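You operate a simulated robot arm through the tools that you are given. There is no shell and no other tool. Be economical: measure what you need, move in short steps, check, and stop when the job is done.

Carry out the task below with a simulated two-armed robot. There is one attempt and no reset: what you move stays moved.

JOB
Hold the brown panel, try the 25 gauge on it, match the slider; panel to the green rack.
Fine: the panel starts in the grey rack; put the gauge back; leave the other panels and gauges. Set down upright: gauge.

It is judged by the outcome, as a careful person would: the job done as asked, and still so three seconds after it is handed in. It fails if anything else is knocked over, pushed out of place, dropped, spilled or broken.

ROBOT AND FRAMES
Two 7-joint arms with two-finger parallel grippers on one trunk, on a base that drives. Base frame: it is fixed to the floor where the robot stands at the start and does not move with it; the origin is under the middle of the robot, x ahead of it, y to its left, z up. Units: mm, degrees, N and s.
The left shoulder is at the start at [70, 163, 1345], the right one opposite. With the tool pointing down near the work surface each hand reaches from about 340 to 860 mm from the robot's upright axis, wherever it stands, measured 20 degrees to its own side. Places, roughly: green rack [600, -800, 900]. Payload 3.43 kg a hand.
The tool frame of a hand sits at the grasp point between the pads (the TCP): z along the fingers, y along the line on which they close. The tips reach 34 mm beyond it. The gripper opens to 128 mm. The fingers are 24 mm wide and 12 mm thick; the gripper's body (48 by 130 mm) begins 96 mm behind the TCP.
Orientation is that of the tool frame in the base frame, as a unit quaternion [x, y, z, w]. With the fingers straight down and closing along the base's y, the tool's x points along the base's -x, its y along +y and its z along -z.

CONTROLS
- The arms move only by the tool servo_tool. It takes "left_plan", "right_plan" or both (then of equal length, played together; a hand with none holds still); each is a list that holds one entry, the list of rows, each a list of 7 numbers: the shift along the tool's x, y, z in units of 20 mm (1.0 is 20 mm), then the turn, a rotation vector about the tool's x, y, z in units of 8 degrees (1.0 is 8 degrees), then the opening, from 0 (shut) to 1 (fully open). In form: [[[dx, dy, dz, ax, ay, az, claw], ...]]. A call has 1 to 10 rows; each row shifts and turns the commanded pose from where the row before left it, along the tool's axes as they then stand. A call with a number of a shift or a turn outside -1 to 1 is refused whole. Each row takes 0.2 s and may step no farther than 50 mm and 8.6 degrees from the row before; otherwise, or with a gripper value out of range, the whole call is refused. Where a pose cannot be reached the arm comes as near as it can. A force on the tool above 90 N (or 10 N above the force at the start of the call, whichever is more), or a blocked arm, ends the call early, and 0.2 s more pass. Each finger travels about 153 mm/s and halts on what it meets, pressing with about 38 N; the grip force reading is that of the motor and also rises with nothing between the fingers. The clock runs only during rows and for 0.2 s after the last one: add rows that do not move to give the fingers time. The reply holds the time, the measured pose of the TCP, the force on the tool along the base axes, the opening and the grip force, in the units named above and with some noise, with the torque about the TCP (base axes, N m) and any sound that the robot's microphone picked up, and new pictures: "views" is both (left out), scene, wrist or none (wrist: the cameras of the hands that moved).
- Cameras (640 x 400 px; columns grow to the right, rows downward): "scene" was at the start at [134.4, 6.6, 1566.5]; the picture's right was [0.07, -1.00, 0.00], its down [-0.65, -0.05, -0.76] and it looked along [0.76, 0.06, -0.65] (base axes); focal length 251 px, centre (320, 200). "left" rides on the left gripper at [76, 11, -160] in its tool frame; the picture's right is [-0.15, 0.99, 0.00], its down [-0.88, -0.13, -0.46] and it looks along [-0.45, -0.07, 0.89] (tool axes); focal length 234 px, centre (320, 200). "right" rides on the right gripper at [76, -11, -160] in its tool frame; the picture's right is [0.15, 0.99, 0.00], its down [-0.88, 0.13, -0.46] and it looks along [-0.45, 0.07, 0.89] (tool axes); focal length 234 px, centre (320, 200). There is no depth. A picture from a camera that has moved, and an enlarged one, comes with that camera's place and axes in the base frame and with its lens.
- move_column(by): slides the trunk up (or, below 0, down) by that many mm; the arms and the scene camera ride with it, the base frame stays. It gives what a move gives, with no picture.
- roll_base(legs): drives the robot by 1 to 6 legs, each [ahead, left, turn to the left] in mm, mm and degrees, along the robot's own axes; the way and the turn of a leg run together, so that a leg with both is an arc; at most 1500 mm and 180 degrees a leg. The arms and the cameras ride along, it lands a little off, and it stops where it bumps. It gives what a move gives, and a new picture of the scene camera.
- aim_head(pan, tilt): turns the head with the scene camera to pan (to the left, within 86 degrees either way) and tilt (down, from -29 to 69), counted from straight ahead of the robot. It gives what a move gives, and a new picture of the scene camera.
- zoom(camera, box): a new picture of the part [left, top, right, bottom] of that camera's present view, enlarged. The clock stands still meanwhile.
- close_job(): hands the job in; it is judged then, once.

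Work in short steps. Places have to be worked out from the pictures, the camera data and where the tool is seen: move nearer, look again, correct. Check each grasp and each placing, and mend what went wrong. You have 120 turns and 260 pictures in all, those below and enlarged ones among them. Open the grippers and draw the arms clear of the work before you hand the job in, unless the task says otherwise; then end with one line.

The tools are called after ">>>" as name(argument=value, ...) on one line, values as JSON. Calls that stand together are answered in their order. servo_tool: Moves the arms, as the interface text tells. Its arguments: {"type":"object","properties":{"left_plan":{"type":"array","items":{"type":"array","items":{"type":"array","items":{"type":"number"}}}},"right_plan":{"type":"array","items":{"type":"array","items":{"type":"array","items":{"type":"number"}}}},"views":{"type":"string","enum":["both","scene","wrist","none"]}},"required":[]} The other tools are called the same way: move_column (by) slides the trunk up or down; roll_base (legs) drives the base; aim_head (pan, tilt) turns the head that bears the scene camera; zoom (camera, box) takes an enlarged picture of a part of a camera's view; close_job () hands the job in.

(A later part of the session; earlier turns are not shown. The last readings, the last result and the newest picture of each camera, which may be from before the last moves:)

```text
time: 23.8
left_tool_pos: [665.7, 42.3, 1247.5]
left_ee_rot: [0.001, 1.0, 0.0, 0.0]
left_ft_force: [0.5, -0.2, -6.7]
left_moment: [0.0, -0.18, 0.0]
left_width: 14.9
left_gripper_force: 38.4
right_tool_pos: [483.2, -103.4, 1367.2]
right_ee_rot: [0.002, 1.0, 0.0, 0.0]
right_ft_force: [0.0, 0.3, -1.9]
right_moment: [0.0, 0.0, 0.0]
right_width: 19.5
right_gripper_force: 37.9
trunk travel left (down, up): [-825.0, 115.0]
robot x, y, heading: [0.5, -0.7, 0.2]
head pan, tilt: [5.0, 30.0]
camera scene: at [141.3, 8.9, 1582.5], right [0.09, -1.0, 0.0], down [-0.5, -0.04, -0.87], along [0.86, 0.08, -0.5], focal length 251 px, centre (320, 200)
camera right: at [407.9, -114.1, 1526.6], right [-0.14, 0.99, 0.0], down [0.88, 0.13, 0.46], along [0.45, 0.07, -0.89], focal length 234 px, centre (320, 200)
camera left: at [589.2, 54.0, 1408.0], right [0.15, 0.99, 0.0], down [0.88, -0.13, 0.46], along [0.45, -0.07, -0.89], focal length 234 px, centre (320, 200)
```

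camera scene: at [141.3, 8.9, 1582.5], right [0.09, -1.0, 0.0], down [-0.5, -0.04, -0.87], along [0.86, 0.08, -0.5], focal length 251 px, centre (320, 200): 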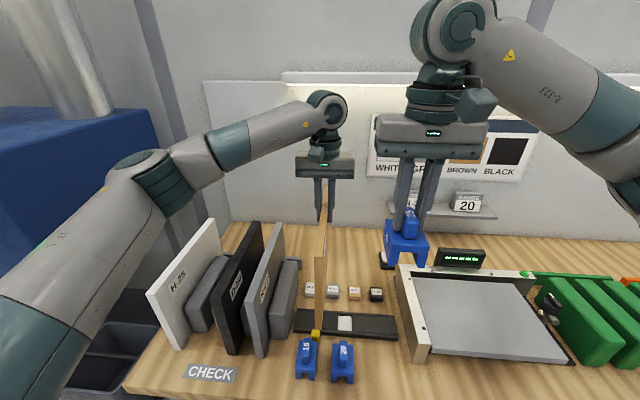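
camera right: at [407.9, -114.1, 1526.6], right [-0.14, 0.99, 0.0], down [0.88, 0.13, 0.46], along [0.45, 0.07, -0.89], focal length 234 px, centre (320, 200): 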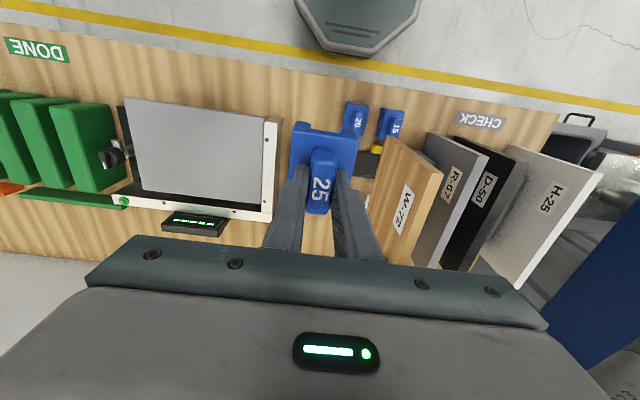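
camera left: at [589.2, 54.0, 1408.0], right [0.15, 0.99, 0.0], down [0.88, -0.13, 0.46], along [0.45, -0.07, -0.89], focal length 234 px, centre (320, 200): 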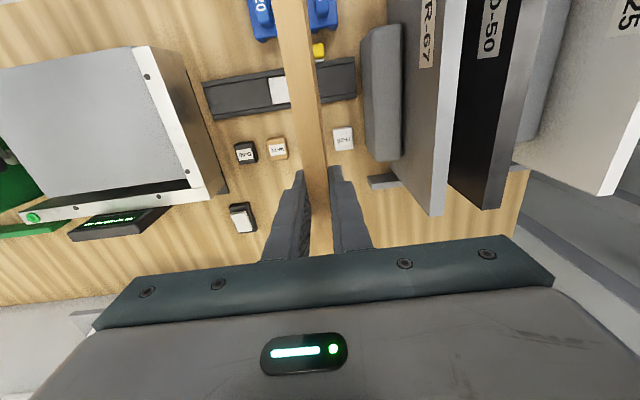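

Now I'll move the gauge over the front part of the panel's top edge (x≈518, y≈42).

>>> servo_tool(right_plan=[[[-0.22, 0.9, 0, 0, 0, 0, 0], [-0.22, 0.9, 0, 0, 0, 0, 0], [-0.22, 0.9, 0, 0, 0, 0, 0], [-0.22, 0.9, 0, 0, 0, 0, 0], [-0.22, 0.9, 0, 0, 0, 0, 0], [-0.22, 0.9, 0, 0, 0, 0, 0], [-0.22, 0.9, 0, 0, 0, 0, 0], [-0.22, 0.97, 0, 0, 0, 0, 0]]], views="both")

>>> zoom(camera="scene", box=[260, 100, 420, 300])

```text
time: 25.6
left_tool_pos: [665.3, 43.0, 1248.2]
left_ee_rot: [0.0, 1.0, -0.001, -0.001]
left_ft_force: [0.6, -0.1, -6.7]
left_moment: [-0.06, -0.18, -0.01]
left_width: 14.6
left_gripper_force: 38.2
right_tool_pos: [519.7, 43.3, 1367.3]
right_ee_rot: [0.001, 1.0, 0.0, 0.0]
right_ft_force: [-0.6, -0.4, -0.9]
right_moment: [0.0, 0.04, 0.0]
right_width: 19.3
right_gripper_force: 37.7
trunk travel left (down, up): [-825.0, 115.0]
robot x, y, heading: [0.7, -0.6, -0.0]
head pan, tilt: [5.0, 30.0]
camera scene: at [141.3, 9.9, 1582.5], right [0.09, -1.0, 0.0], down [-0.5, -0.04, -0.87], along [0.86, 0.07, -0.5], focal length 251 px, centre (320, 200)
camera right: at [443.2, 32.1, 1526.8], right [-0.14, 0.99, 0.0], down [0.88, 0.13, 0.46], along [0.45, 0.07, -0.89], focal length 234 px, centre (320, 200)
```

scene: 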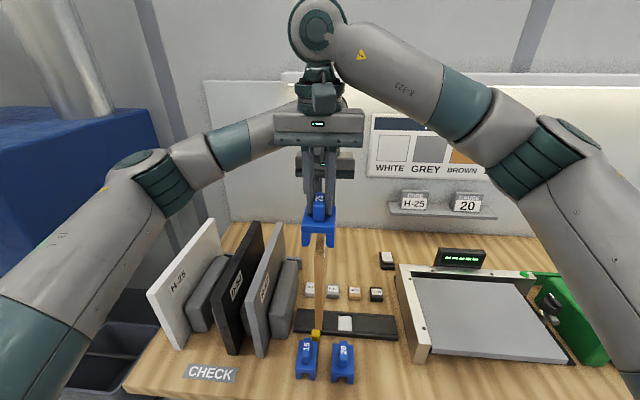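
right: 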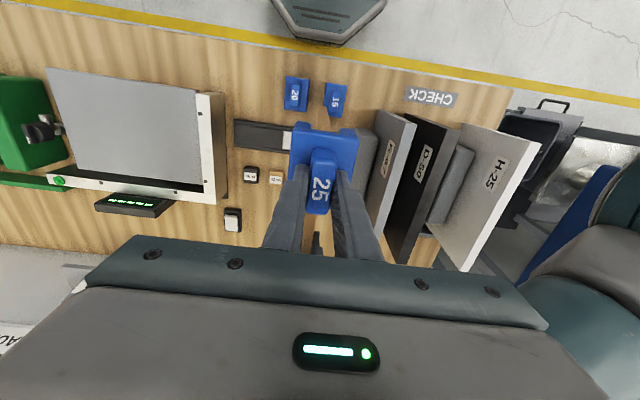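

```text
2.00 times, centred on (340, 200) of scene
camera zoom: at [141.3, 9.9, 1582.5], right [0.09, -1.0, 0.0], down [-0.5, -0.04, -0.87], along [0.86, 0.07, -0.5], focal length 503 px, centre (280, 200)
```

zoom: 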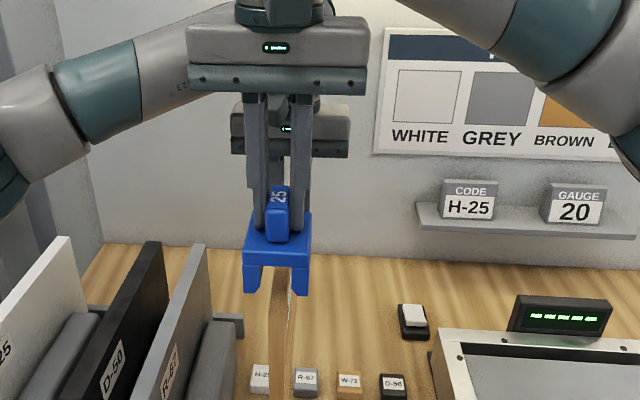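

>>> zoom(camera="scene", box=[295, 185, 355, 260])

```text
5.33 times, centred on (325, 222) of scene
camera zoom: at [141.3, 9.9, 1582.5], right [0.09, -1.0, 0.0], down [-0.5, -0.04, -0.87], along [0.86, 0.07, -0.5], focal length 1340 px, centre (293, 80)
```

zoom: 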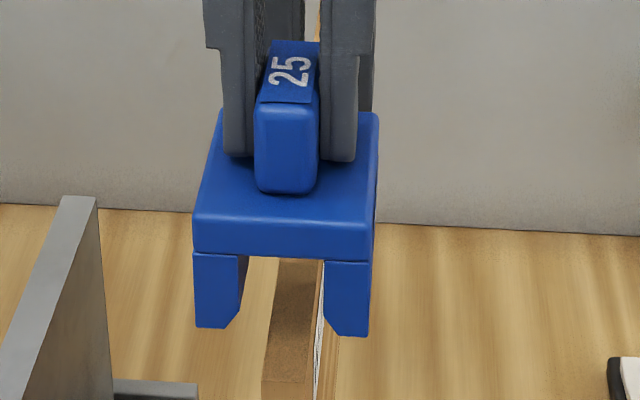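

Alignment is good: gauge legs' bottom at 1285, panel top at 1262, and the 25 mm notch is centred over the 15 mm panel. Lowering the gauge 40 mm over the edge.

>>> servo_tool(right_plan=[[[0, -0.05, 0.5, 0, 0, 0, 0], [0, 0, 0.5, 0, 0, 0, 0], [0, 0, 0.5, 0, 0, 0, 0], [0, 0, 0.5, 0, 0, 0, 0], [0, 0, 0, 0, 0, 0, 0]]], views="none")

>>> zoom(camera="scene", box=[285, 190, 365, 290])

```text
time: 26.8
left_tool_pos: [665.6, 42.7, 1249.9]
left_ee_rot: [0.0, 1.0, 0.0, -0.001]
left_ft_force: [-0.5, 0.0, -6.2]
left_moment: [0.03, -0.21, -0.02]
left_width: 14.9
left_gripper_force: 38.6
right_tool_pos: [518.9, 40.3, 1328.0]
right_ee_rot: [-0.001, 1.0, 0.0, 0.0]
right_ft_force: [-1.3, 0.2, -1.5]
right_moment: [-0.01, -0.02, 0.04]
right_width: 19.3
right_gripper_force: 38.4
trunk travel left (down, up): [-825.0, 115.0]
robot x, y, heading: [-1.0, 1.9, -0.1]
head pan, tilt: [5.0, 30.0]
```

```text
4.00 times, centred on (325, 240) of scene
camera zoom: at [141.1, 8.6, 1582.6], right [0.09, -1.0, 0.0], down [-0.5, -0.04, -0.87], along [0.86, 0.08, -0.5], focal length 1005 px, centre (300, 40)
```

zoom: 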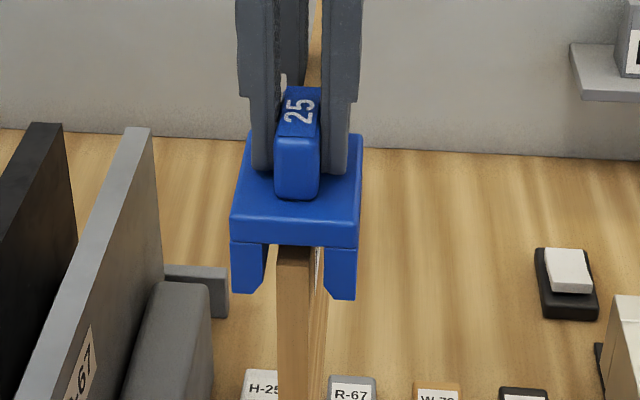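

The panel fits inside the notch with clearance on both sides. I'll ease down the last few mm to seat it.

>>> servo_tool(right_plan=[[[0, 0, 0.15, 0, 0, 0, 0], [0, 0, 0.15, 0, 0, 0, 0], [0, 0, 0, 0, 0, 0, 0]]], views="none")

>>> zoom(camera="scene", box=[285, 190, 365, 290])

```text
time: 27.6
left_tool_pos: [664.8, 42.2, 1248.6]
left_ee_rot: [0.001, 1.0, -0.001, 0.0]
left_ft_force: [1.0, 0.1, -6.1]
left_moment: [-0.02, -0.18, 0.02]
left_width: 14.7
left_gripper_force: 38.3
right_tool_pos: [517.8, 39.2, 1321.2]
right_ee_rot: [0.001, 1.0, 0.0, 0.0]
right_ft_force: [0.7, -0.4, -1.4]
right_moment: [0.01, -0.01, 0.0]
right_width: 19.3
right_gripper_force: 38.2
trunk travel left (down, up): [-825.0, 115.0]
robot x, y, heading: [-2.0, -0.2, 0.1]
head pan, tilt: [5.0, 30.0]
```

```text
4.00 times, centred on (325, 240) of scene
camera zoom: at [141.0, 8.3, 1582.6], right [0.09, -1.0, 0.0], down [-0.5, -0.04, -0.87], along [0.86, 0.08, -0.5], focal length 1005 px, centre (300, 40)
```

zoom: 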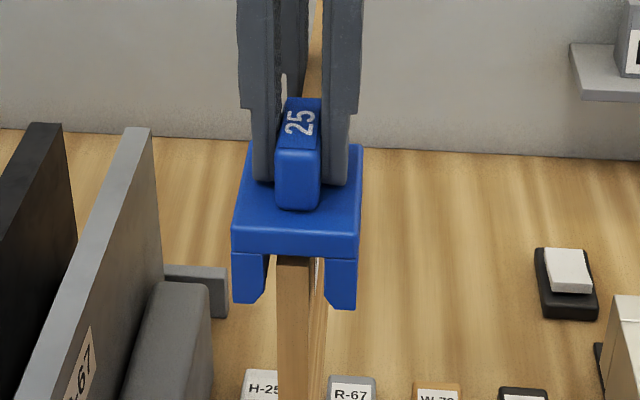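

>>> servo_tool(right_plan=[[[0, 0, 0.1, 0, 0, 0, 0], [0, 0, 0, 0, 0, 0, 0]]], views="none")

>>> zoom(camera="scene", box=[285, 190, 365, 290])

```text
time: 28.2
left_tool_pos: [665.3, 41.1, 1248.5]
left_ee_rot: [0.001, 1.0, 0.0, -0.001]
left_ft_force: [-0.2, 0.2, -5.7]
left_moment: [-0.03, -0.17, 0.03]
left_width: 15.0
left_gripper_force: 38.2
right_tool_pos: [519.0, 39.5, 1319.8]
right_ee_rot: [0.001, 1.0, -0.001, 0.0]
right_ft_force: [-0.1, 0.6, -1.1]
right_moment: [0.02, 0.01, -0.01]
right_width: 19.2
right_gripper_force: 38.2
trunk travel left (down, up): [-825.0, 115.0]
robot x, y, heading: [-1.2, 0.7, 0.2]
head pan, tilt: [5.0, 30.0]
```

```text
4.00 times, centred on (325, 240) of scene
camera zoom: at [141.1, 8.3, 1582.6], right [0.09, -1.0, 0.0], down [-0.5, -0.04, -0.87], along [0.86, 0.08, -0.5], focal length 1005 px, centre (300, 40)
```

zoom: 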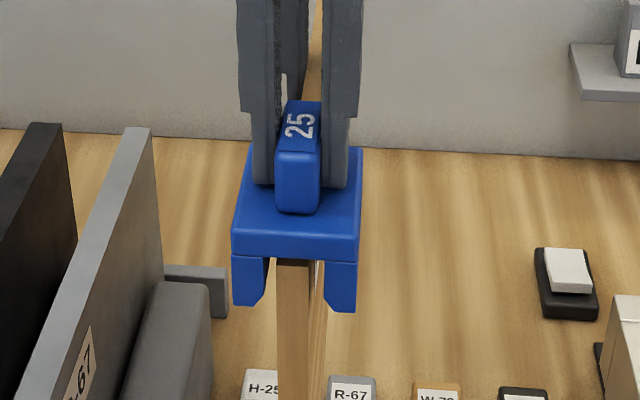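

>>> servo_tool(right_plan=[[[0, 0, 0.1, 0, 0, 0, 0], [0, 0, 0.1, 0, 0, 0, 0], [0, 0, 0, 0, 0, 0, 0]]], views="none")

>>> zoom(camera="scene", box=[285, 190, 365, 290])

```text
time: 29.0
left_tool_pos: [665.5, 41.4, 1248.9]
left_ee_rot: [0.0, 1.0, 0.001, -0.001]
left_ft_force: [0.1, 0.2, -6.1]
left_moment: [0.01, -0.15, -0.01]
left_width: 14.6
left_gripper_force: 37.8
right_tool_pos: [520.3, 40.3, 1315.5]
right_ee_rot: [0.002, 1.0, 0.0, 0.0]
right_ft_force: [-0.5, 0.1, -1.1]
right_moment: [0.01, 0.0, -0.02]
right_width: 19.3
right_gripper_force: 37.6
trunk travel left (down, up): [-825.0, 115.0]
robot x, y, heading: [-3.2, 2.7, -0.0]
head pan, tilt: [5.0, 30.0]
```

```text
4.00 times, centred on (325, 240) of scene
camera zoom: at [141.1, 8.3, 1582.6], right [0.09, -1.0, 0.0], down [-0.5, -0.04, -0.87], along [0.86, 0.08, -0.5], focal length 1005 px, centre (300, 40)
```

zoom: 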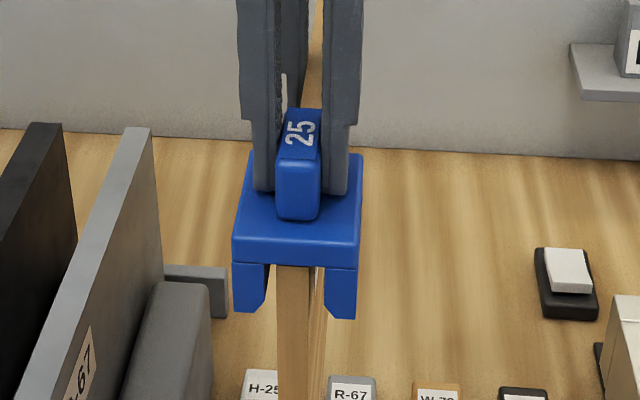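

>>> servo_tool(right_plan=[[[0, 0, 0.1, 0, 0, 0, 0], [0, 0, 0.1, 0, 0, 0, 0], [0, 0, 0, 0, 0, 0, 0]]], views="none")

>>> zoom(camera="scene", box=[285, 190, 365, 290])

```text
time: 29.8
left_tool_pos: [664.8, 41.2, 1248.2]
left_ee_rot: [0.0, 1.0, 0.0, -0.001]
left_ft_force: [0.0, 0.5, -9.0]
left_moment: [-0.02, -0.48, 0.01]
left_width: 14.8
left_gripper_force: 38.2
right_tool_pos: [518.1, 39.2, 1311.6]
right_ee_rot: [0.001, 1.0, 0.0, 0.0]
right_ft_force: [0.9, 0.2, 0.4]
right_moment: [0.0, -0.02, -0.02]
right_width: 19.3
right_gripper_force: 38.1
trunk travel left (down, up): [-825.0, 115.0]
robot x, y, heading: [1.1, -1.7, -0.1]
head pan, tilt: [5.0, 30.0]
```

```text
4.00 times, centred on (325, 240) of scene
camera zoom: at [141.1, 8.3, 1582.6], right [0.09, -1.0, 0.0], down [-0.5, -0.04, -0.87], along [0.86, 0.08, -0.5], focal length 1005 px, centre (300, 40)
```

zoom: 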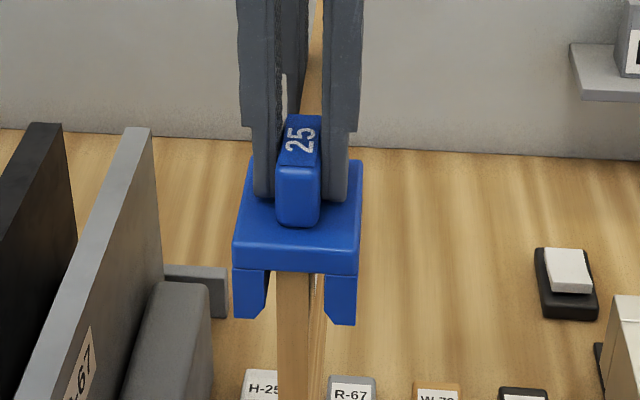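

Contact: the left hand feels 3 N more, so the gauge is seated on the panel. I'll dwell briefly, lift it off, and carry it back to the right.

>>> servo_tool(right_plan=[[[0, 0, 0, 0, 0, 0, 0], [0, 0, 0, 0, 0, 0, 0], [0, 0, -0.7, 0, 0, 0, 0], [0, 0, -0.7, 0, 0, 0, 0], [0, 0, -0.7, 0, 0, 0, 0], [0, 0, -0.9, 0, 0, 0, 0], [0.2, -0.8, 0, 0, 0, 0, 0], [0.4, -1, 0, 0, 0, 0, 0], [0.4, -1, 0, 0, 0, 0, 0], [0.4, -1, 0, 0, 0, 0, 0]]], views="scene")

```text
time: 32.0
left_tool_pos: [665.5, 40.8, 1248.9]
left_ee_rot: [0.0, 1.0, 0.002, 0.0]
left_ft_force: [0.9, 0.7, -6.0]
left_moment: [0.01, -0.16, 0.02]
left_width: 15.0
left_gripper_force: 38.2
right_tool_pos: [490.7, -36.5, 1372.6]
right_ee_rot: [0.0, 1.0, 0.001, 0.0]
right_ft_force: [0.0, -0.9, -1.0]
right_moment: [0.02, -0.02, -0.01]
right_width: 19.5
right_gripper_force: 37.9
trunk travel left (down, up): [-825.0, 115.0]
robot x, y, heading: [1.1, -0.7, 0.2]
head pan, tilt: [5.0, 30.0]
camera scene: at [140.8, 6.6, 1582.6], right [0.09, -1.0, 0.0], down [-0.5, -0.04, -0.87], along [0.86, 0.08, -0.5], focal length 251 px, centre (320, 200)
```

scene: 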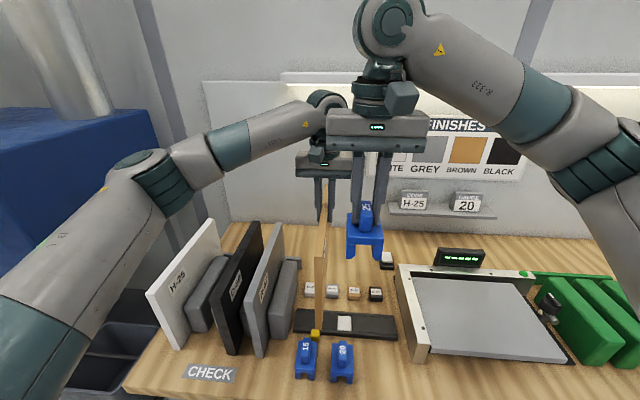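

Gauge off cleanly. I'll return it over its home spot while raising the panel out of the workspace.

>>> servo_tool(left_plan=[[[0, 0, -1, 0, 0, 0, 0], [0, 0, -1, 0, 0, 0, 0], [0, 0, -1, 0, 0, 0, 0], [0, 0, -1, 0, 0, 0, 0], [0, 0, -1, 0, 0, 0, 0], [0, 1, -0.2, 0, 0, 0, 0], [0, 1, 0, 0, 0, 0, 0], [0, 1, 0, 0, 0, 0, 0], [0, 1, 0, 0, 0, 0, 0], [0, 1, 0, 0, 0, 0, 0]]], right_plan=[[[0.1, -0.85, 0, 0, 0, 0, 0], [0.1, -0.85, 0, 0, 0, 0, 0], [0.1, -0.85, 0, 0, 0, 0, 0], [0.1, -0.85, 0, 0, 0, 0, 0], [0, 0, 1, 0, 0, 0, 0], [0, 0, 1, 0, 0, 0, 0], [0, 0, 1, 0, 0, 0, 0], [0, 0, 1, 0, 0, 0, 0], [0, 0, 1, 0, 0, 0, 0], [0, 0, 1, 0, 0, 0, 0]]], views="none")

>>> servo_tool(left_plan=[[[0, 1, 0, 0, 0, 0, 0], [0, 1, 0, 0, 0, 0, 0], [0, 1, 0, 0, 0, 0, 0], [0, 1, 0, 0, 0, 0, 0], [0, 1, 0, 0, 0, 0, 0], [0, 0, 0, 0, 0, 0, 0], [0, 0, 0, 0, 0, 0, 0], [0, 0, 0, 0, 0, 0, 0]]], right_plan=[[[0, 0, 1, 0, 0, 0, 0], [0, 0, 1, 0, 0, 0, 0], [0, 0, 1, 0, 0, 0, 0], [0, 0, 1, 0, 0, 0, 0], [0, 0, 1, 0, 0, 0, 0], [0, 0, 1, 0, 0, 0, 0], [0, 0, 1, 0, 0, 0, 0], [0, 0, 1, 0, 0, 0, 0]]], views="both")

```text
time: 34.2
left_tool_pos: [666.4, 144.2, 1351.2]
left_ee_rot: [0.0, 1.0, -0.001, 0.0]
left_ft_force: [0.4, 0.1, -6.2]
left_moment: [-0.02, -0.17, 0.03]
left_width: 14.8
left_gripper_force: 37.9
right_tool_pos: [482.4, -103.5, 1252.0]
right_ee_rot: [0.001, 1.0, -0.001, 0.0]
right_ft_force: [0.0, -0.3, -1.5]
right_moment: [0.0, 0.01, 0.01]
right_width: 19.4
right_gripper_force: 38.4
trunk travel left (down, up): [-825.0, 115.0]
robot x, y, heading: [-0.4, 0.1, 0.1]
head pan, tilt: [5.0, 30.0]
```

```text
time: 36.0
left_tool_pos: [666.5, 242.3, 1352.1]
left_ee_rot: [0.0, 1.0, -0.001, -0.001]
left_ft_force: [-0.1, -0.1, -5.8]
left_moment: [-0.02, -0.2, -0.02]
left_width: 14.6
left_gripper_force: 37.7
right_tool_pos: [482.0, -103.4, 1090.7]
right_ee_rot: [0.0, 1.0, 0.0, 0.0]
right_ft_force: [-0.1, -0.9, -1.8]
right_moment: [-0.05, -0.02, 0.0]
right_width: 19.5
right_gripper_force: 38.1
trunk travel left (down, up): [-825.0, 115.0]
robot x, y, heading: [0.5, -0.1, 0.1]
head pan, tilt: [5.0, 30.0]
camera scene: at [141.2, 8.8, 1582.6], right [0.09, -1.0, 0.0], down [-0.5, -0.04, -0.87], along [0.86, 0.08, -0.5], focal length 251 px, centre (320, 200)
camera right: at [406.4, -114.5, 1250.2], right [-0.15, 0.99, 0.0], down [0.88, 0.13, 0.46], along [0.45, 0.07, -0.89], focal length 234 px, centre (320, 200)
camera left: at [589.7, 253.8, 1511.6], right [0.15, 0.99, 0.0], down [0.88, -0.13, 0.45], along [0.45, -0.07, -0.89], focal length 234 px, centre (320, 200)
```

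scene: 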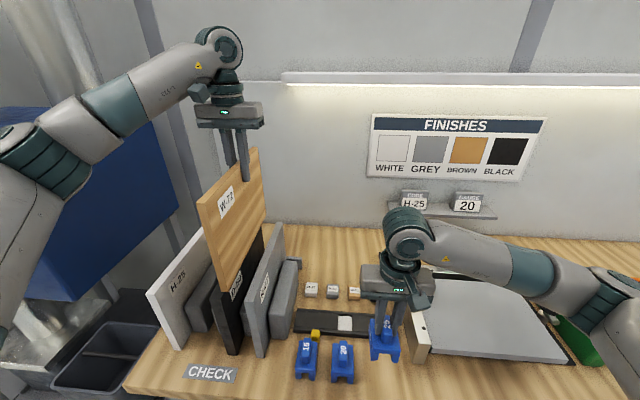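
right: 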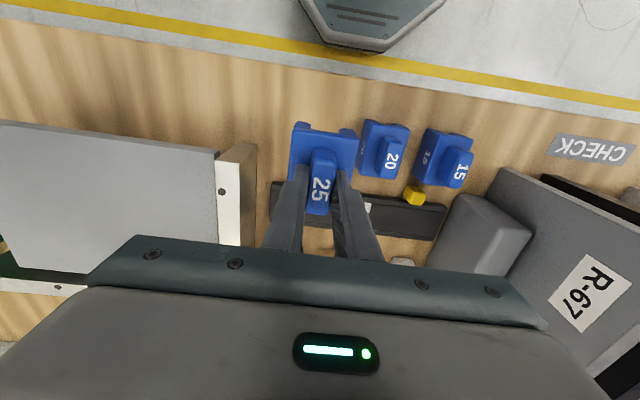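
left: 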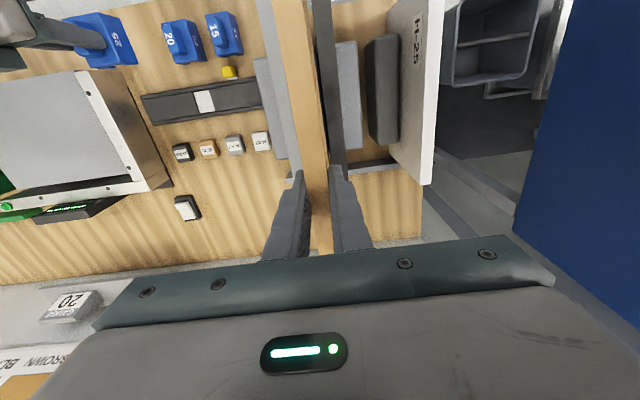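

The gauge is over its home spot. Lowering it to just above the table, then gently down.

>>> servo_tool(right_plan=[[[0, -0.03, 1, 0, 0, 0, 0], [0, 0, 1, 0, 0, 0, 0], [0, 0, 1, 0, 0, 0, 0], [0, 0, 1, 0, 0, 0, 0], [0, 0, 0.8, 0, 0, 0, 0], [0, 0, 0.3, 0, 0, 0, 0], [0, 0, 0.2, 0, 0, 0, 0], [0, 0, 0.1, 0, 0, 0, 0], [0, 0, 0, 0, 0, 0, 0]]], views="none")

>>> zoom(camera="scene", box=[280, 280, 440, 400])

```text
time: 38.0
left_tool_pos: [666.2, 242.0, 1351.5]
left_ee_rot: [0.0, 1.0, 0.0, 0.0]
left_ft_force: [-0.5, -0.4, -5.8]
left_moment: [0.01, -0.18, 0.0]
left_width: 14.7
left_gripper_force: 38.1
right_tool_pos: [482.2, -103.3, 982.0]
right_ee_rot: [0.001, 1.0, -0.001, 0.001]
right_ft_force: [1.0, 0.3, -1.8]
right_moment: [0.02, 0.05, -0.03]
right_width: 19.0
right_gripper_force: 38.0
trunk travel left (down, up): [-825.0, 115.0]
robot x, y, heading: [-1.7, 0.8, -0.4]
head pan, tilt: [5.0, 30.0]
```

```text
3.33 times, centred on (360, 340) of scene
camera zoom: at [141.1, 8.5, 1582.6], right [0.09, -1.0, 0.0], down [-0.5, -0.04, -0.87], along [0.86, 0.08, -0.5], focal length 838 px, centre (187, -267)
```

zoom: 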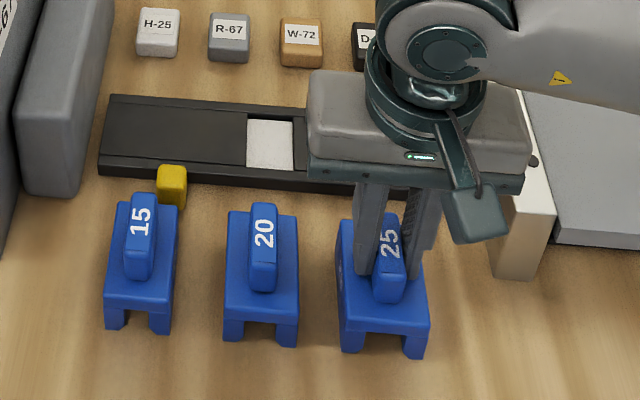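

>>> servo_tool(right_plan=[[[0, 0, 0.08, 0, 0, 0, 0], [0, 0, 0.04, 0, 0, 0, 0], [0, 0, 0, 0, 0, 0, 0]]], views="none")

```text
time: 38.8
left_tool_pos: [664.6, 242.6, 1352.6]
left_ee_rot: [0.001, 1.0, 0.0, 0.0]
left_ft_force: [0.0, -0.1, -7.3]
left_moment: [-0.02, -0.17, 0.01]
left_width: 14.7
left_gripper_force: 37.8
right_tool_pos: [482.0, -104.0, 981.7]
right_ee_rot: [0.001, 1.0, 0.0, -0.001]
right_ft_force: [-0.6, -0.6, 5.9]
right_moment: [-0.05, 0.25, 0.04]
right_width: 19.3
right_gripper_force: 37.8
trunk travel left (down, up): [-825.0, 115.0]
robot x, y, heading: [-1.6, -2.6, 0.1]
head pan, tilt: [5.0, 30.0]
```

The table carries the gauge now (upward force). Release, then withdraw upward.

>>> servo_tool(right_plan=[[[0, 0, 0, 0, 0, 0, 0.1], [0, 0, 0, 0, 0, 0, 0.32], [0, 0, 0, 0, 0, 0, 0.32], [0, 0, -0.5, 0, 0, 0, 0.32], [0, 0, -1, 0, 0, 0, 0.32], [0, 0, -1, 0, 0, 0, 0.32], [0, 0, -1, 0, 0, 0, 0.32], [0, 0, -1, 0, 0, 0, 0.32], [0, 0, -1, 0, 0, 0, 0.32], [0, 0, -1, 0, 0, 0, 0.32]]], views="both")

>>> zoom(camera="scene", box=[280, 280, 440, 400])

>>> zoom(camera="right", box=[260, 80, 500, 240])

```text
time: 41.0
left_tool_pos: [665.4, 242.2, 1352.1]
left_ee_rot: [0.0, 1.0, 0.0, 0.0]
left_ft_force: [-0.2, 0.2, -6.6]
left_moment: [0.0, -0.16, -0.02]
left_width: 14.7
left_gripper_force: 38.3
right_tool_pos: [480.9, -102.6, 1111.2]
right_ee_rot: [0.001, 1.0, 0.001, -0.001]
right_ft_force: [0.1, -0.7, 0.1]
right_moment: [0.01, 0.01, 0.04]
right_width: 40.9
right_gripper_force: 0.0
trunk travel left (down, up): [-825.0, 115.0]
robot x, y, heading: [0.0, 2.2, 0.0]
head pan, tilt: [5.0, 30.0]
camera scene: at [140.8, 8.8, 1582.6], right [0.09, -1.0, 0.0], down [-0.5, -0.04, -0.87], along [0.86, 0.08, -0.5], focal length 251 px, centre (320, 200)
camera right: at [405.8, -114.6, 1270.1], right [-0.14, 0.99, 0.0], down [0.88, 0.13, 0.45], along [0.45, 0.07, -0.89], focal length 234 px, centre (320, 200)
```

scene: 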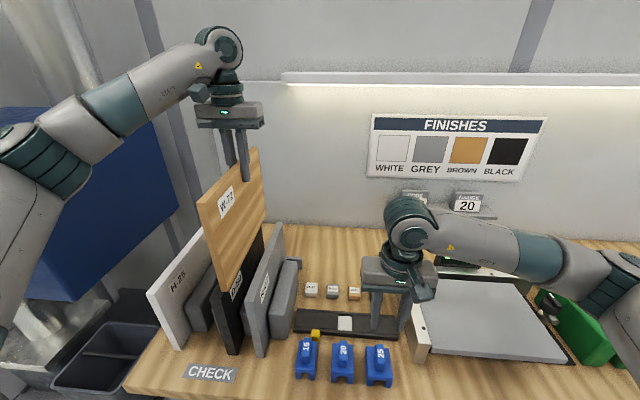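
right: 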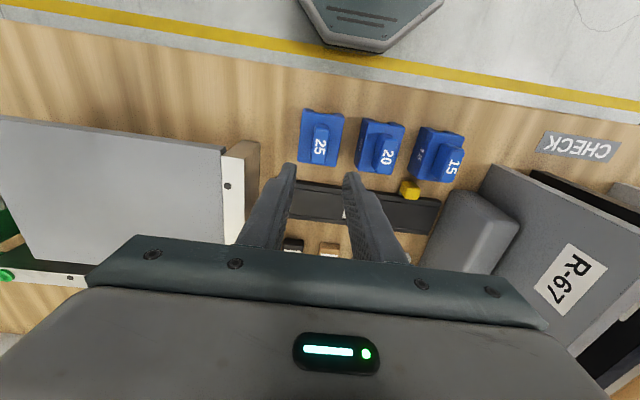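

```text
3.33 times, centred on (360, 340) of scene
camera zoom: at [140.8, 8.8, 1582.6], right [0.09, -1.0, 0.0], down [-0.5, -0.04, -0.87], along [0.86, 0.08, -0.5], focal length 838 px, centre (187, -267)
```

zoom: 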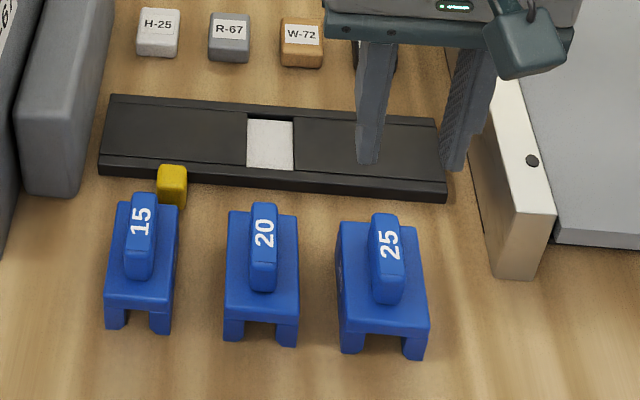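

```text
2.50 times, centred on (380, 160) of right
camera zoom: at [405.8, -114.6, 1270.1], right [-0.14, 0.99, 0.0], down [0.88, 0.13, 0.45], along [0.45, 0.07, -0.89], focal length 585 px, centre (170, 300)
```

zoom: 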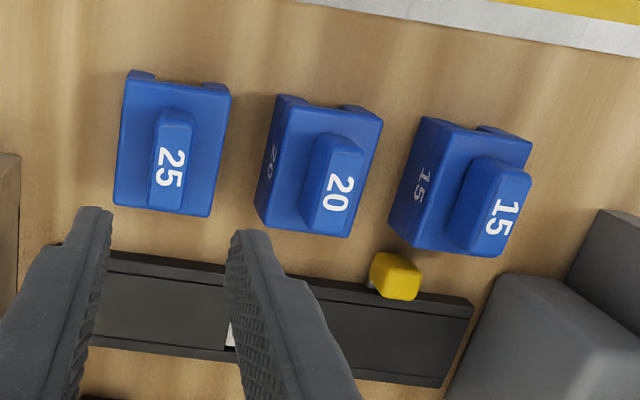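

Gauge 25 is back upright. The yellow knob is near (547, 62, 912). I'll move the right hand above it for a close look.

>>> servo_tool(right_plan=[[[-0.4, 1, 0, 0, 0, 0, 0.4], [-0.4, 1, 0, 0, 0, 0, 0.4], [-0.4, 1, 0, 0, 0, 0, 0.4], [-0.4, 1, 0, 0, 0, 0, 0.4], [-0.4, 1, 0, 0, 0, 0, 0.4], [-0.4, 1, 0, 0, 0, 0, 0.4], [-0.4, 1, 0, 0, 0, 0, 0.4], [-0.5, 1, 0, 0, 0, 0, 0.4], [0, 0.25, 0.7, 0, 0, 0, 0.4], [0, 0, 1, 0, 0, 0, 0.4]]], views="both")

>>> zoom(camera="right", box=[240, 80, 400, 220])

>>> zoom(camera="scene", box=[290, 310, 370, 390])

```text
time: 43.2
left_tool_pos: [667.0, 241.9, 1351.5]
left_ee_rot: [-0.001, 1.0, 0.0, 0.0]
left_ft_force: [0.3, 0.0, -6.1]
left_moment: [0.03, -0.18, 0.01]
left_width: 14.9
left_gripper_force: 38.1
right_tool_pos: [548.6, 60.6, 1076.6]
right_ee_rot: [0.001, 1.0, 0.0, -0.001]
right_ft_force: [-0.2, 0.6, 0.3]
right_moment: [0.01, -0.02, -0.02]
right_width: 51.5
right_gripper_force: 0.1
trunk travel left (down, up): [-825.0, 115.0]
robot x, y, heading: [3.4, 0.1, 0.1]
head pan, tilt: [5.0, 30.0]
camera scene: at [141.3, 8.2, 1582.6], right [0.09, -1.0, 0.0], down [-0.5, -0.04, -0.87], along [0.86, 0.08, -0.5], focal length 251 px, centre (320, 200)
camera right: at [472.5, 50.2, 1236.2], right [-0.14, 0.99, 0.0], down [0.88, 0.13, 0.46], along [0.45, 0.07, -0.89], focal length 234 px, centre (320, 200)
```

scene: 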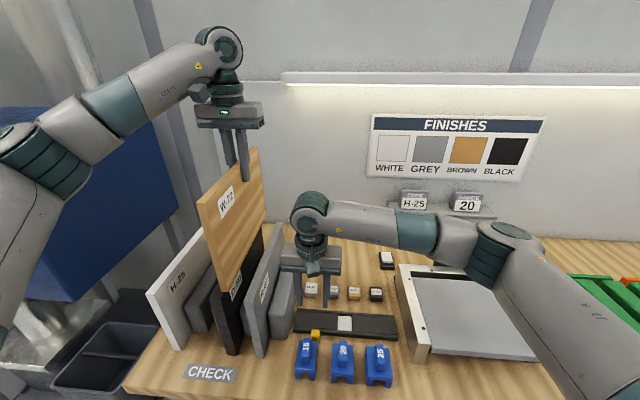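
right: 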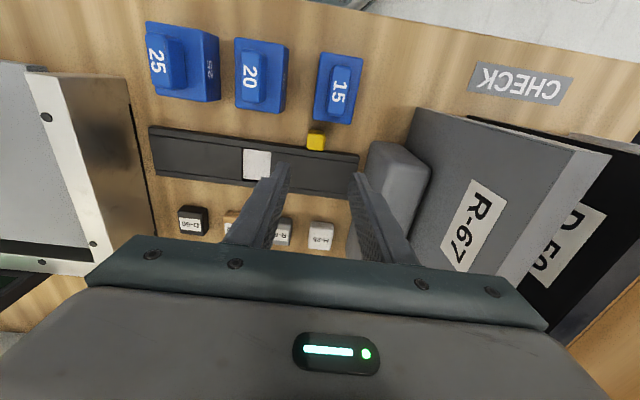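

```text
2.86 times, centred on (320, 150) of right
camera zoom: at [472.5, 50.2, 1236.2], right [-0.14, 0.99, 0.0], down [0.88, 0.13, 0.46], along [0.45, 0.07, -0.89], focal length 669 px, centre (320, 343)
```

zoom: 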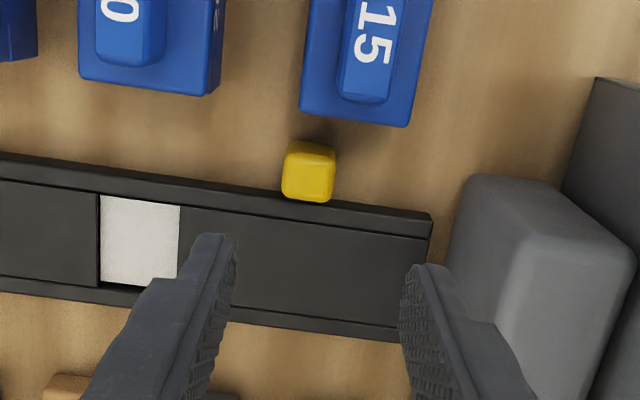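

```text
5.00 times, centred on (330, 350) of scene
camera zoom: at [141.3, 8.2, 1582.6], right [0.09, -1.0, 0.0], down [-0.5, -0.04, -0.87], along [0.86, 0.08, -0.5], focal length 1257 px, centre (270, -550)
```

zoom: 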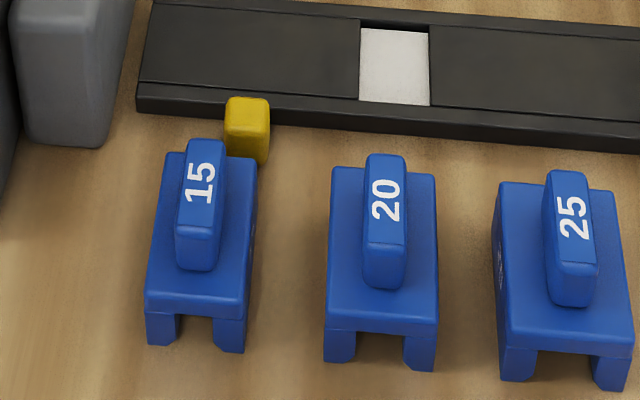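

Knob spans about y 46–70, x 537–556, between gauge 15's back and the track. I'll align at x≈543, y≈57.5 and descend partway with a modest opening.

>>> servo_tool(right_plan=[[[0.28, -0.15, 0, 0, 0, 0, 0.33], [0, 0, 1, 0, 0, 0, 0.33], [0, 0, 1, 0, 0, 0, 0.33], [0, 0, 1, 0, 0, 0, 0.33], [0, 0, 1, 0, 0, 0, 0.33], [0, 0, 1, 0, 0, 0, 0.33], [0, 0, 0, 0, 0, 0, 0.33]]], views="wrist")

>>> zoom(camera="right", box=[240, 60, 400, 220])

>>> zoom(camera="scene", box=[280, 290, 370, 390])

```text
time: 44.8
left_tool_pos: [664.9, 241.8, 1352.1]
left_ee_rot: [0.0, 1.0, 0.0, 0.0]
left_ft_force: [-0.5, -0.2, -5.5]
left_moment: [0.0, -0.18, 0.01]
left_width: 14.8
left_gripper_force: 38.0
right_tool_pos: [542.6, 58.1, 978.0]
right_ee_rot: [0.001, 1.0, 0.001, 0.0]
right_ft_force: [0.3, 0.2, -0.9]
right_moment: [0.03, 0.03, 0.01]
right_width: 42.1
right_gripper_force: 0.1
trunk travel left (down, up): [-825.0, 115.0]
robot x, y, heading: [2.2, -2.1, -0.1]
head pan, tilt: [5.0, 30.0]
camera right: at [467.2, 47.0, 1136.5], right [-0.15, 0.99, 0.0], down [0.88, 0.13, 0.46], along [0.45, 0.07, -0.89], focal length 234 px, centre (320, 200)
```

right: 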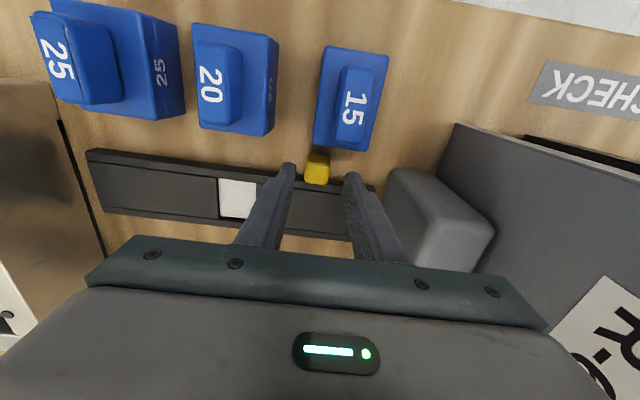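

```text
2.50 times, centred on (320, 140) of right
camera zoom: at [467.2, 47.0, 1136.5], right [-0.15, 0.99, 0.0], down [0.88, 0.13, 0.46], along [0.45, 0.07, -0.89], focal length 585 px, centre (320, 350)
```

zoom: 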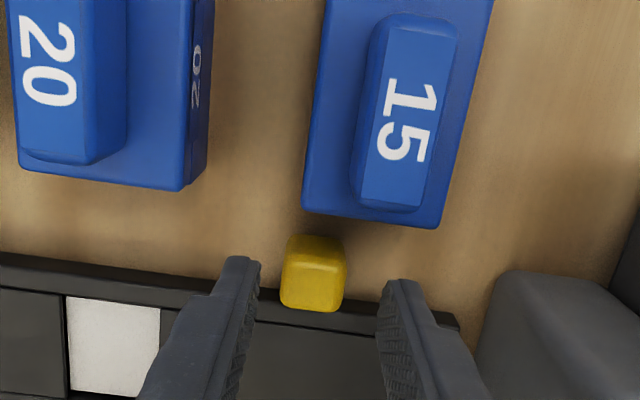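

```text
4.00 times, centred on (325, 340) of scene
camera zoom: at [140.8, 8.5, 1582.6], right [0.09, -1.0, 0.0], down [-0.5, -0.04, -0.87], along [0.86, 0.08, -0.5], focal length 1005 px, centre (300, -360)
```

zoom: 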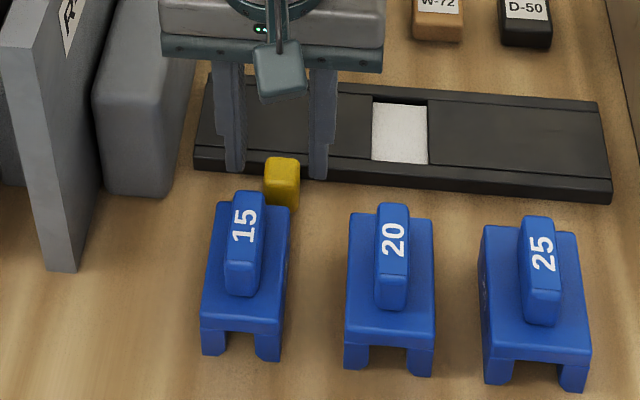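

Aligned. Descending to tips ≈907 and closing gently on the knob.

>>> servo_tool(right_plan=[[[0, 0, 0.6, 0, 0, 0, 0.33], [0, 0, 0.6, 0, 0, 0, 0.33], [0, 0, 0.6, 0, 0, 0, 0.33], [0, 0, 0, 0, 0, 0, 0.33], [0, 0, 0, 0, 0, 0, 0.2], [0, 0, 0, 0, 0, 0, 0.14], [0, 0, 0, 0, 0, 0, 0.14]]], views="none")

>>> zoom(camera="right", box=[200, 60, 440, 220])

>>> zoom(camera="scene", box=[280, 290, 370, 390])

```text
time: 46.4
left_tool_pos: [665.9, 240.1, 1351.7]
left_ee_rot: [0.0, 1.0, 0.001, -0.001]
left_ft_force: [0.2, -0.6, -6.3]
left_moment: [0.01, -0.17, -0.01]
left_width: 14.8
left_gripper_force: 37.8
right_tool_pos: [542.4, 55.2, 940.7]
right_ee_rot: [0.001, 1.0, 0.0, 0.0]
right_ft_force: [-1.1, -12.8, -2.1]
right_moment: [-0.28, -0.52, 0.27]
right_width: 23.9
right_gripper_force: 44.8
trunk travel left (down, up): [-825.0, 115.0]
robot x, y, heading: [-1.0, -0.8, 0.1]
head pan, tilt: [5.0, 30.0]
```

```text
2.50 times, centred on (320, 140) of right
camera zoom: at [466.7, 44.9, 1099.8], right [-0.14, 0.99, 0.0], down [0.88, 0.13, 0.46], along [0.45, 0.07, -0.89], focal length 585 px, centre (320, 350)
```

zoom: 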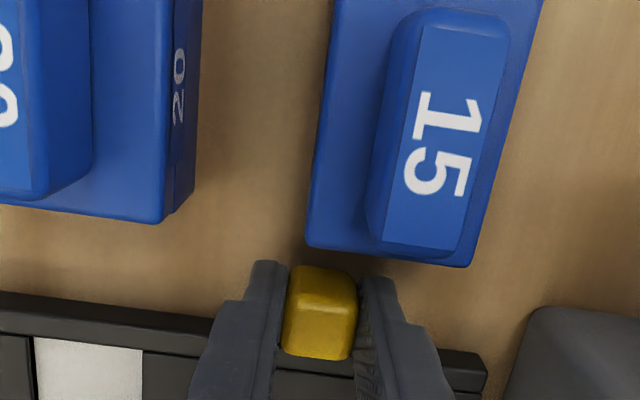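

```text
4.00 times, centred on (325, 340) of scene
camera zoom: at [141.0, 6.3, 1582.6], right [0.09, -1.0, 0.0], down [-0.5, -0.04, -0.87], along [0.86, 0.08, -0.5], focal length 1005 px, centre (300, -360)
```

zoom: 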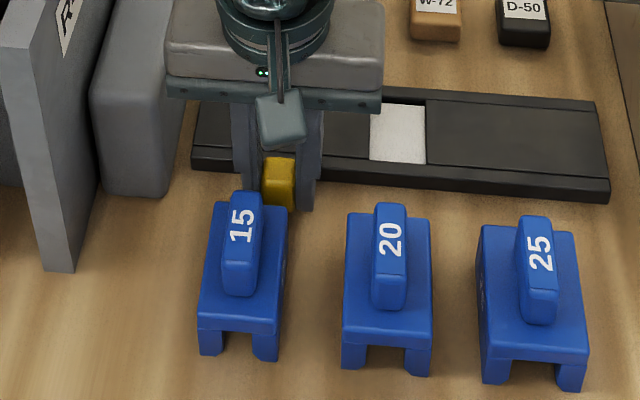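

Knob is held between the fingers. I'll slide it right by 20 mm and watch the window.

>>> servo_tool(right_plan=[[[0, -0.25, 0, 0, 0, 0, 0.14], [0, -0.25, 0, 0, 0, 0, 0.14], [0, -0.25, 0, 0, 0, 0, 0.14], [0, -0.25, 0, 0, 0, 0, 0.14], [0, 0, 0, 0, 0, 0, 0.14]]], views="none")

>>> zoom(camera="scene", box=[280, 290, 400, 390])

```text
time: 47.6
left_tool_pos: [664.8, 242.9, 1351.7]
left_ee_rot: [0.001, 1.0, 0.0, 0.0]
left_ft_force: [0.2, 0.3, -6.1]
left_moment: [0.01, -0.17, 0.02]
left_width: 14.9
left_gripper_force: 37.7
right_tool_pos: [542.7, 39.0, 939.9]
right_ee_rot: [0.0, 1.0, 0.0, 0.0]
right_ft_force: [-1.9, 0.3, -7.9]
right_moment: [0.11, -0.76, 0.21]
right_width: 24.0
right_gripper_force: 44.6
trunk travel left (down, up): [-825.0, 115.0]
robot x, y, heading: [1.0, 2.9, -0.3]
head pan, tilt: [5.0, 30.0]
```

```text
4.00 times, centred on (340, 340) of scene
camera zoom: at [141.5, 8.7, 1582.5], right [0.09, -1.0, 0.0], down [-0.5, -0.04, -0.87], along [0.86, 0.08, -0.5], focal length 1005 px, centre (240, -360)
```

zoom: 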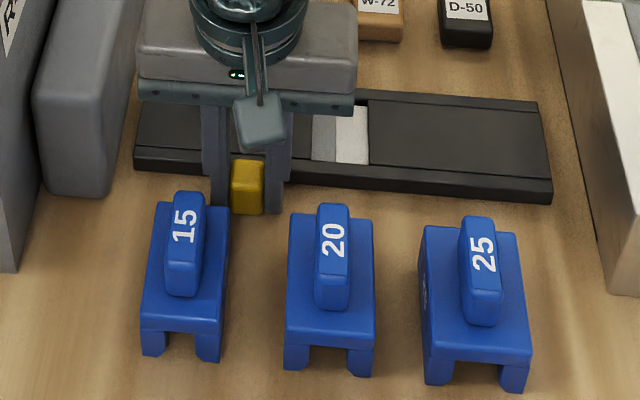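

The strip moves with the knob: grey enters from the left, so brown is next after grey. Sliding 40 mm further and checking.

>>> servo_tool(right_plan=[[[0, -0.25, 0, 0, 0, 0, 0.14], [0, -0.25, 0, 0, 0, 0, 0.14], [0, -0.25, 0, 0, 0, 0, 0.14], [0, -0.25, 0, 0, 0, 0, 0.14], [0, -0.25, 0, 0, 0, 0, 0.14], [0, -0.25, 0, 0, 0, 0, 0.14], [0, -0.25, 0, 0, 0, 0, 0.14], [0, -0.25, 0, 0, 0, 0, 0.14], [0, 0, 0, 0, 0, 0, 0.14]]], views="wrist")

>>> zoom(camera="scene", box=[280, 290, 400, 390])

```text
time: 49.6
left_tool_pos: [666.4, 241.7, 1352.2]
left_ee_rot: [0.0, 1.0, 0.0, -0.001]
left_ft_force: [-0.7, 0.1, -6.9]
left_moment: [0.03, -0.18, 0.02]
left_width: 14.7
left_gripper_force: 37.6
right_tool_pos: [542.8, -1.8, 940.9]
right_ee_rot: [0.001, 1.0, 0.0, -0.001]
right_ft_force: [-3.6, -0.7, -5.6]
right_moment: [-0.04, 1.53, 0.16]
right_width: 23.6
right_gripper_force: 44.9
trunk travel left (down, up): [-825.0, 115.0]
robot x, y, heading: [0.9, 3.9, -0.1]
head pan, tilt: [5.0, 30.0]
camera right: at [466.9, -12.9, 1100.0], right [-0.15, 0.99, 0.0], down [0.88, 0.13, 0.45], along [0.45, 0.07, -0.89], focal length 234 px, centre (320, 200)
```

right: 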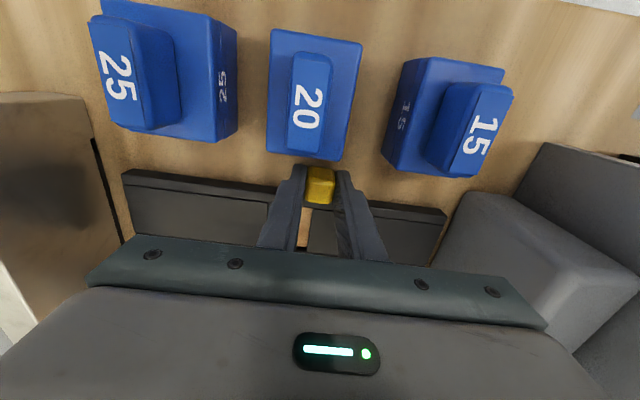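

```text
4.00 times, centred on (340, 340) of scene
camera zoom: at [141.4, 8.6, 1582.6], right [0.09, -1.0, 0.0], down [-0.5, -0.04, -0.87], along [0.86, 0.08, -0.5], focal length 1005 px, centre (240, -360)
```

zoom: 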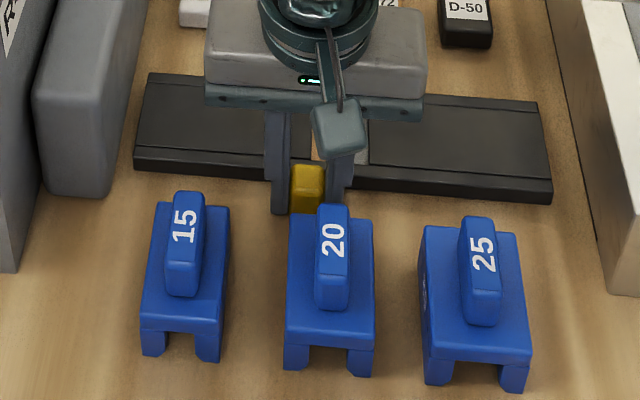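

Brown is entering the window. Sliding 22 mm more, then checking with the wrist camera.

>>> servo_tool(right_plan=[[[0, -0.22, 0, 0, 0, 0, 0.14], [0, -0.22, 0, 0, 0, 0, 0.14], [0, -0.22, 0, 0, 0, 0, 0.14], [0, -0.22, 0, 0, 0, 0, 0.14], [0, -0.22, 0, 0, 0, 0, 0.14], [0, 0, 0, 0, 0, 0, 0.14]]], views="none")

>>> aim_head(pan=0, tilt=45)

>>> zoom(camera="scene", box=[260, 200, 420, 320])

>>> zoom(camera="right", box=[220, 130, 440, 270])

```text
time: 51.0
left_tool_pos: [666.4, 241.4, 1351.4]
left_ee_rot: [0.0, 1.0, 0.0, -0.001]
left_ft_force: [0.2, 0.3, -5.8]
left_moment: [0.01, -0.2, 0.0]
left_width: 15.1
left_gripper_force: 38.1
right_tool_pos: [542.7, -24.5, 942.0]
right_ee_rot: [0.001, 1.0, 0.0, 0.001]
right_ft_force: [-3.7, -0.7, -8.9]
right_moment: [-0.11, 0.49, 0.05]
right_width: 23.6
right_gripper_force: 44.5
trunk travel left (down, up): [-825.0, 115.0]
robot x, y, heading: [-2.0, 0.8, -0.1]
head pan, tilt: [5.0, 30.0]
```

```text
time: 51.8
left_tool_pos: [666.5, 241.8, 1351.9]
left_ee_rot: [-0.001, 1.0, 0.0, 0.0]
left_ft_force: [-0.1, 0.7, -7.0]
left_moment: [-0.01, -0.18, 0.01]
left_width: 14.9
left_gripper_force: 38.0
right_tool_pos: [541.9, -23.4, 942.2]
right_ee_rot: [0.001, 1.0, 0.0, 0.0]
right_ft_force: [-4.1, -0.5, -10.9]
right_moment: [-0.02, -0.29, 0.09]
right_width: 24.0
right_gripper_force: 45.6
trunk travel left (down, up): [-825.0, 115.0]
robot x, y, heading: [3.9, 1.7, 0.0]
head pan, tilt: [0.0, 45.0]
camera scene: at [132.8, 0.5, 1559.9], right [0.0, -1.0, 0.0], down [-0.71, 0.0, -0.71], along [0.71, 0.0, -0.71], focal length 251 px, centre (320, 200)
```

scene: 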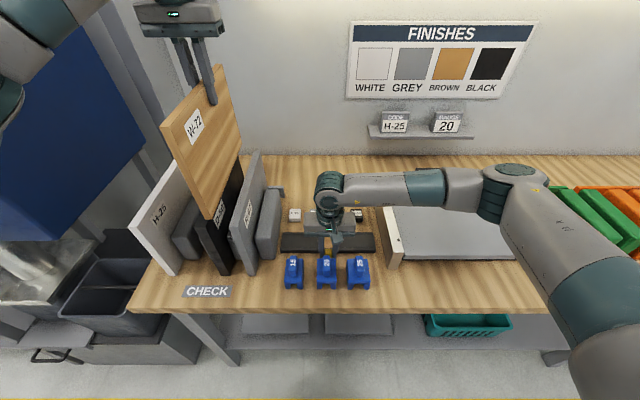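

```text
3.33 times, centred on (340, 260) of scene
camera zoom: at [132.8, 0.5, 1559.9], right [0.0, -1.0, 0.0], down [-0.71, 0.0, -0.71], along [0.71, 0.0, -0.71], focal length 838 px, centre (253, 0)
```

zoom: 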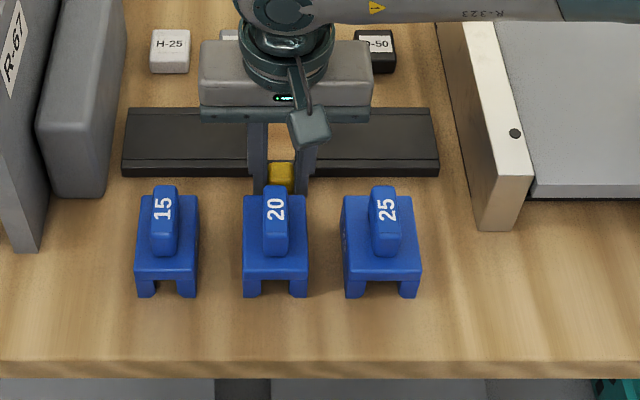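

```text
2.86 times, centred on (330, 200) of right
camera zoom: at [466.8, -34.9, 1099.9], right [-0.15, 0.99, 0.0], down [0.88, 0.13, 0.46], along [0.45, 0.07, -0.89], focal length 669 px, centre (291, 200)
```

zoom: 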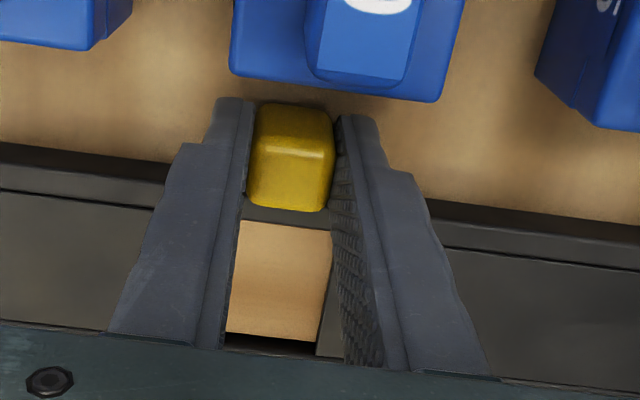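

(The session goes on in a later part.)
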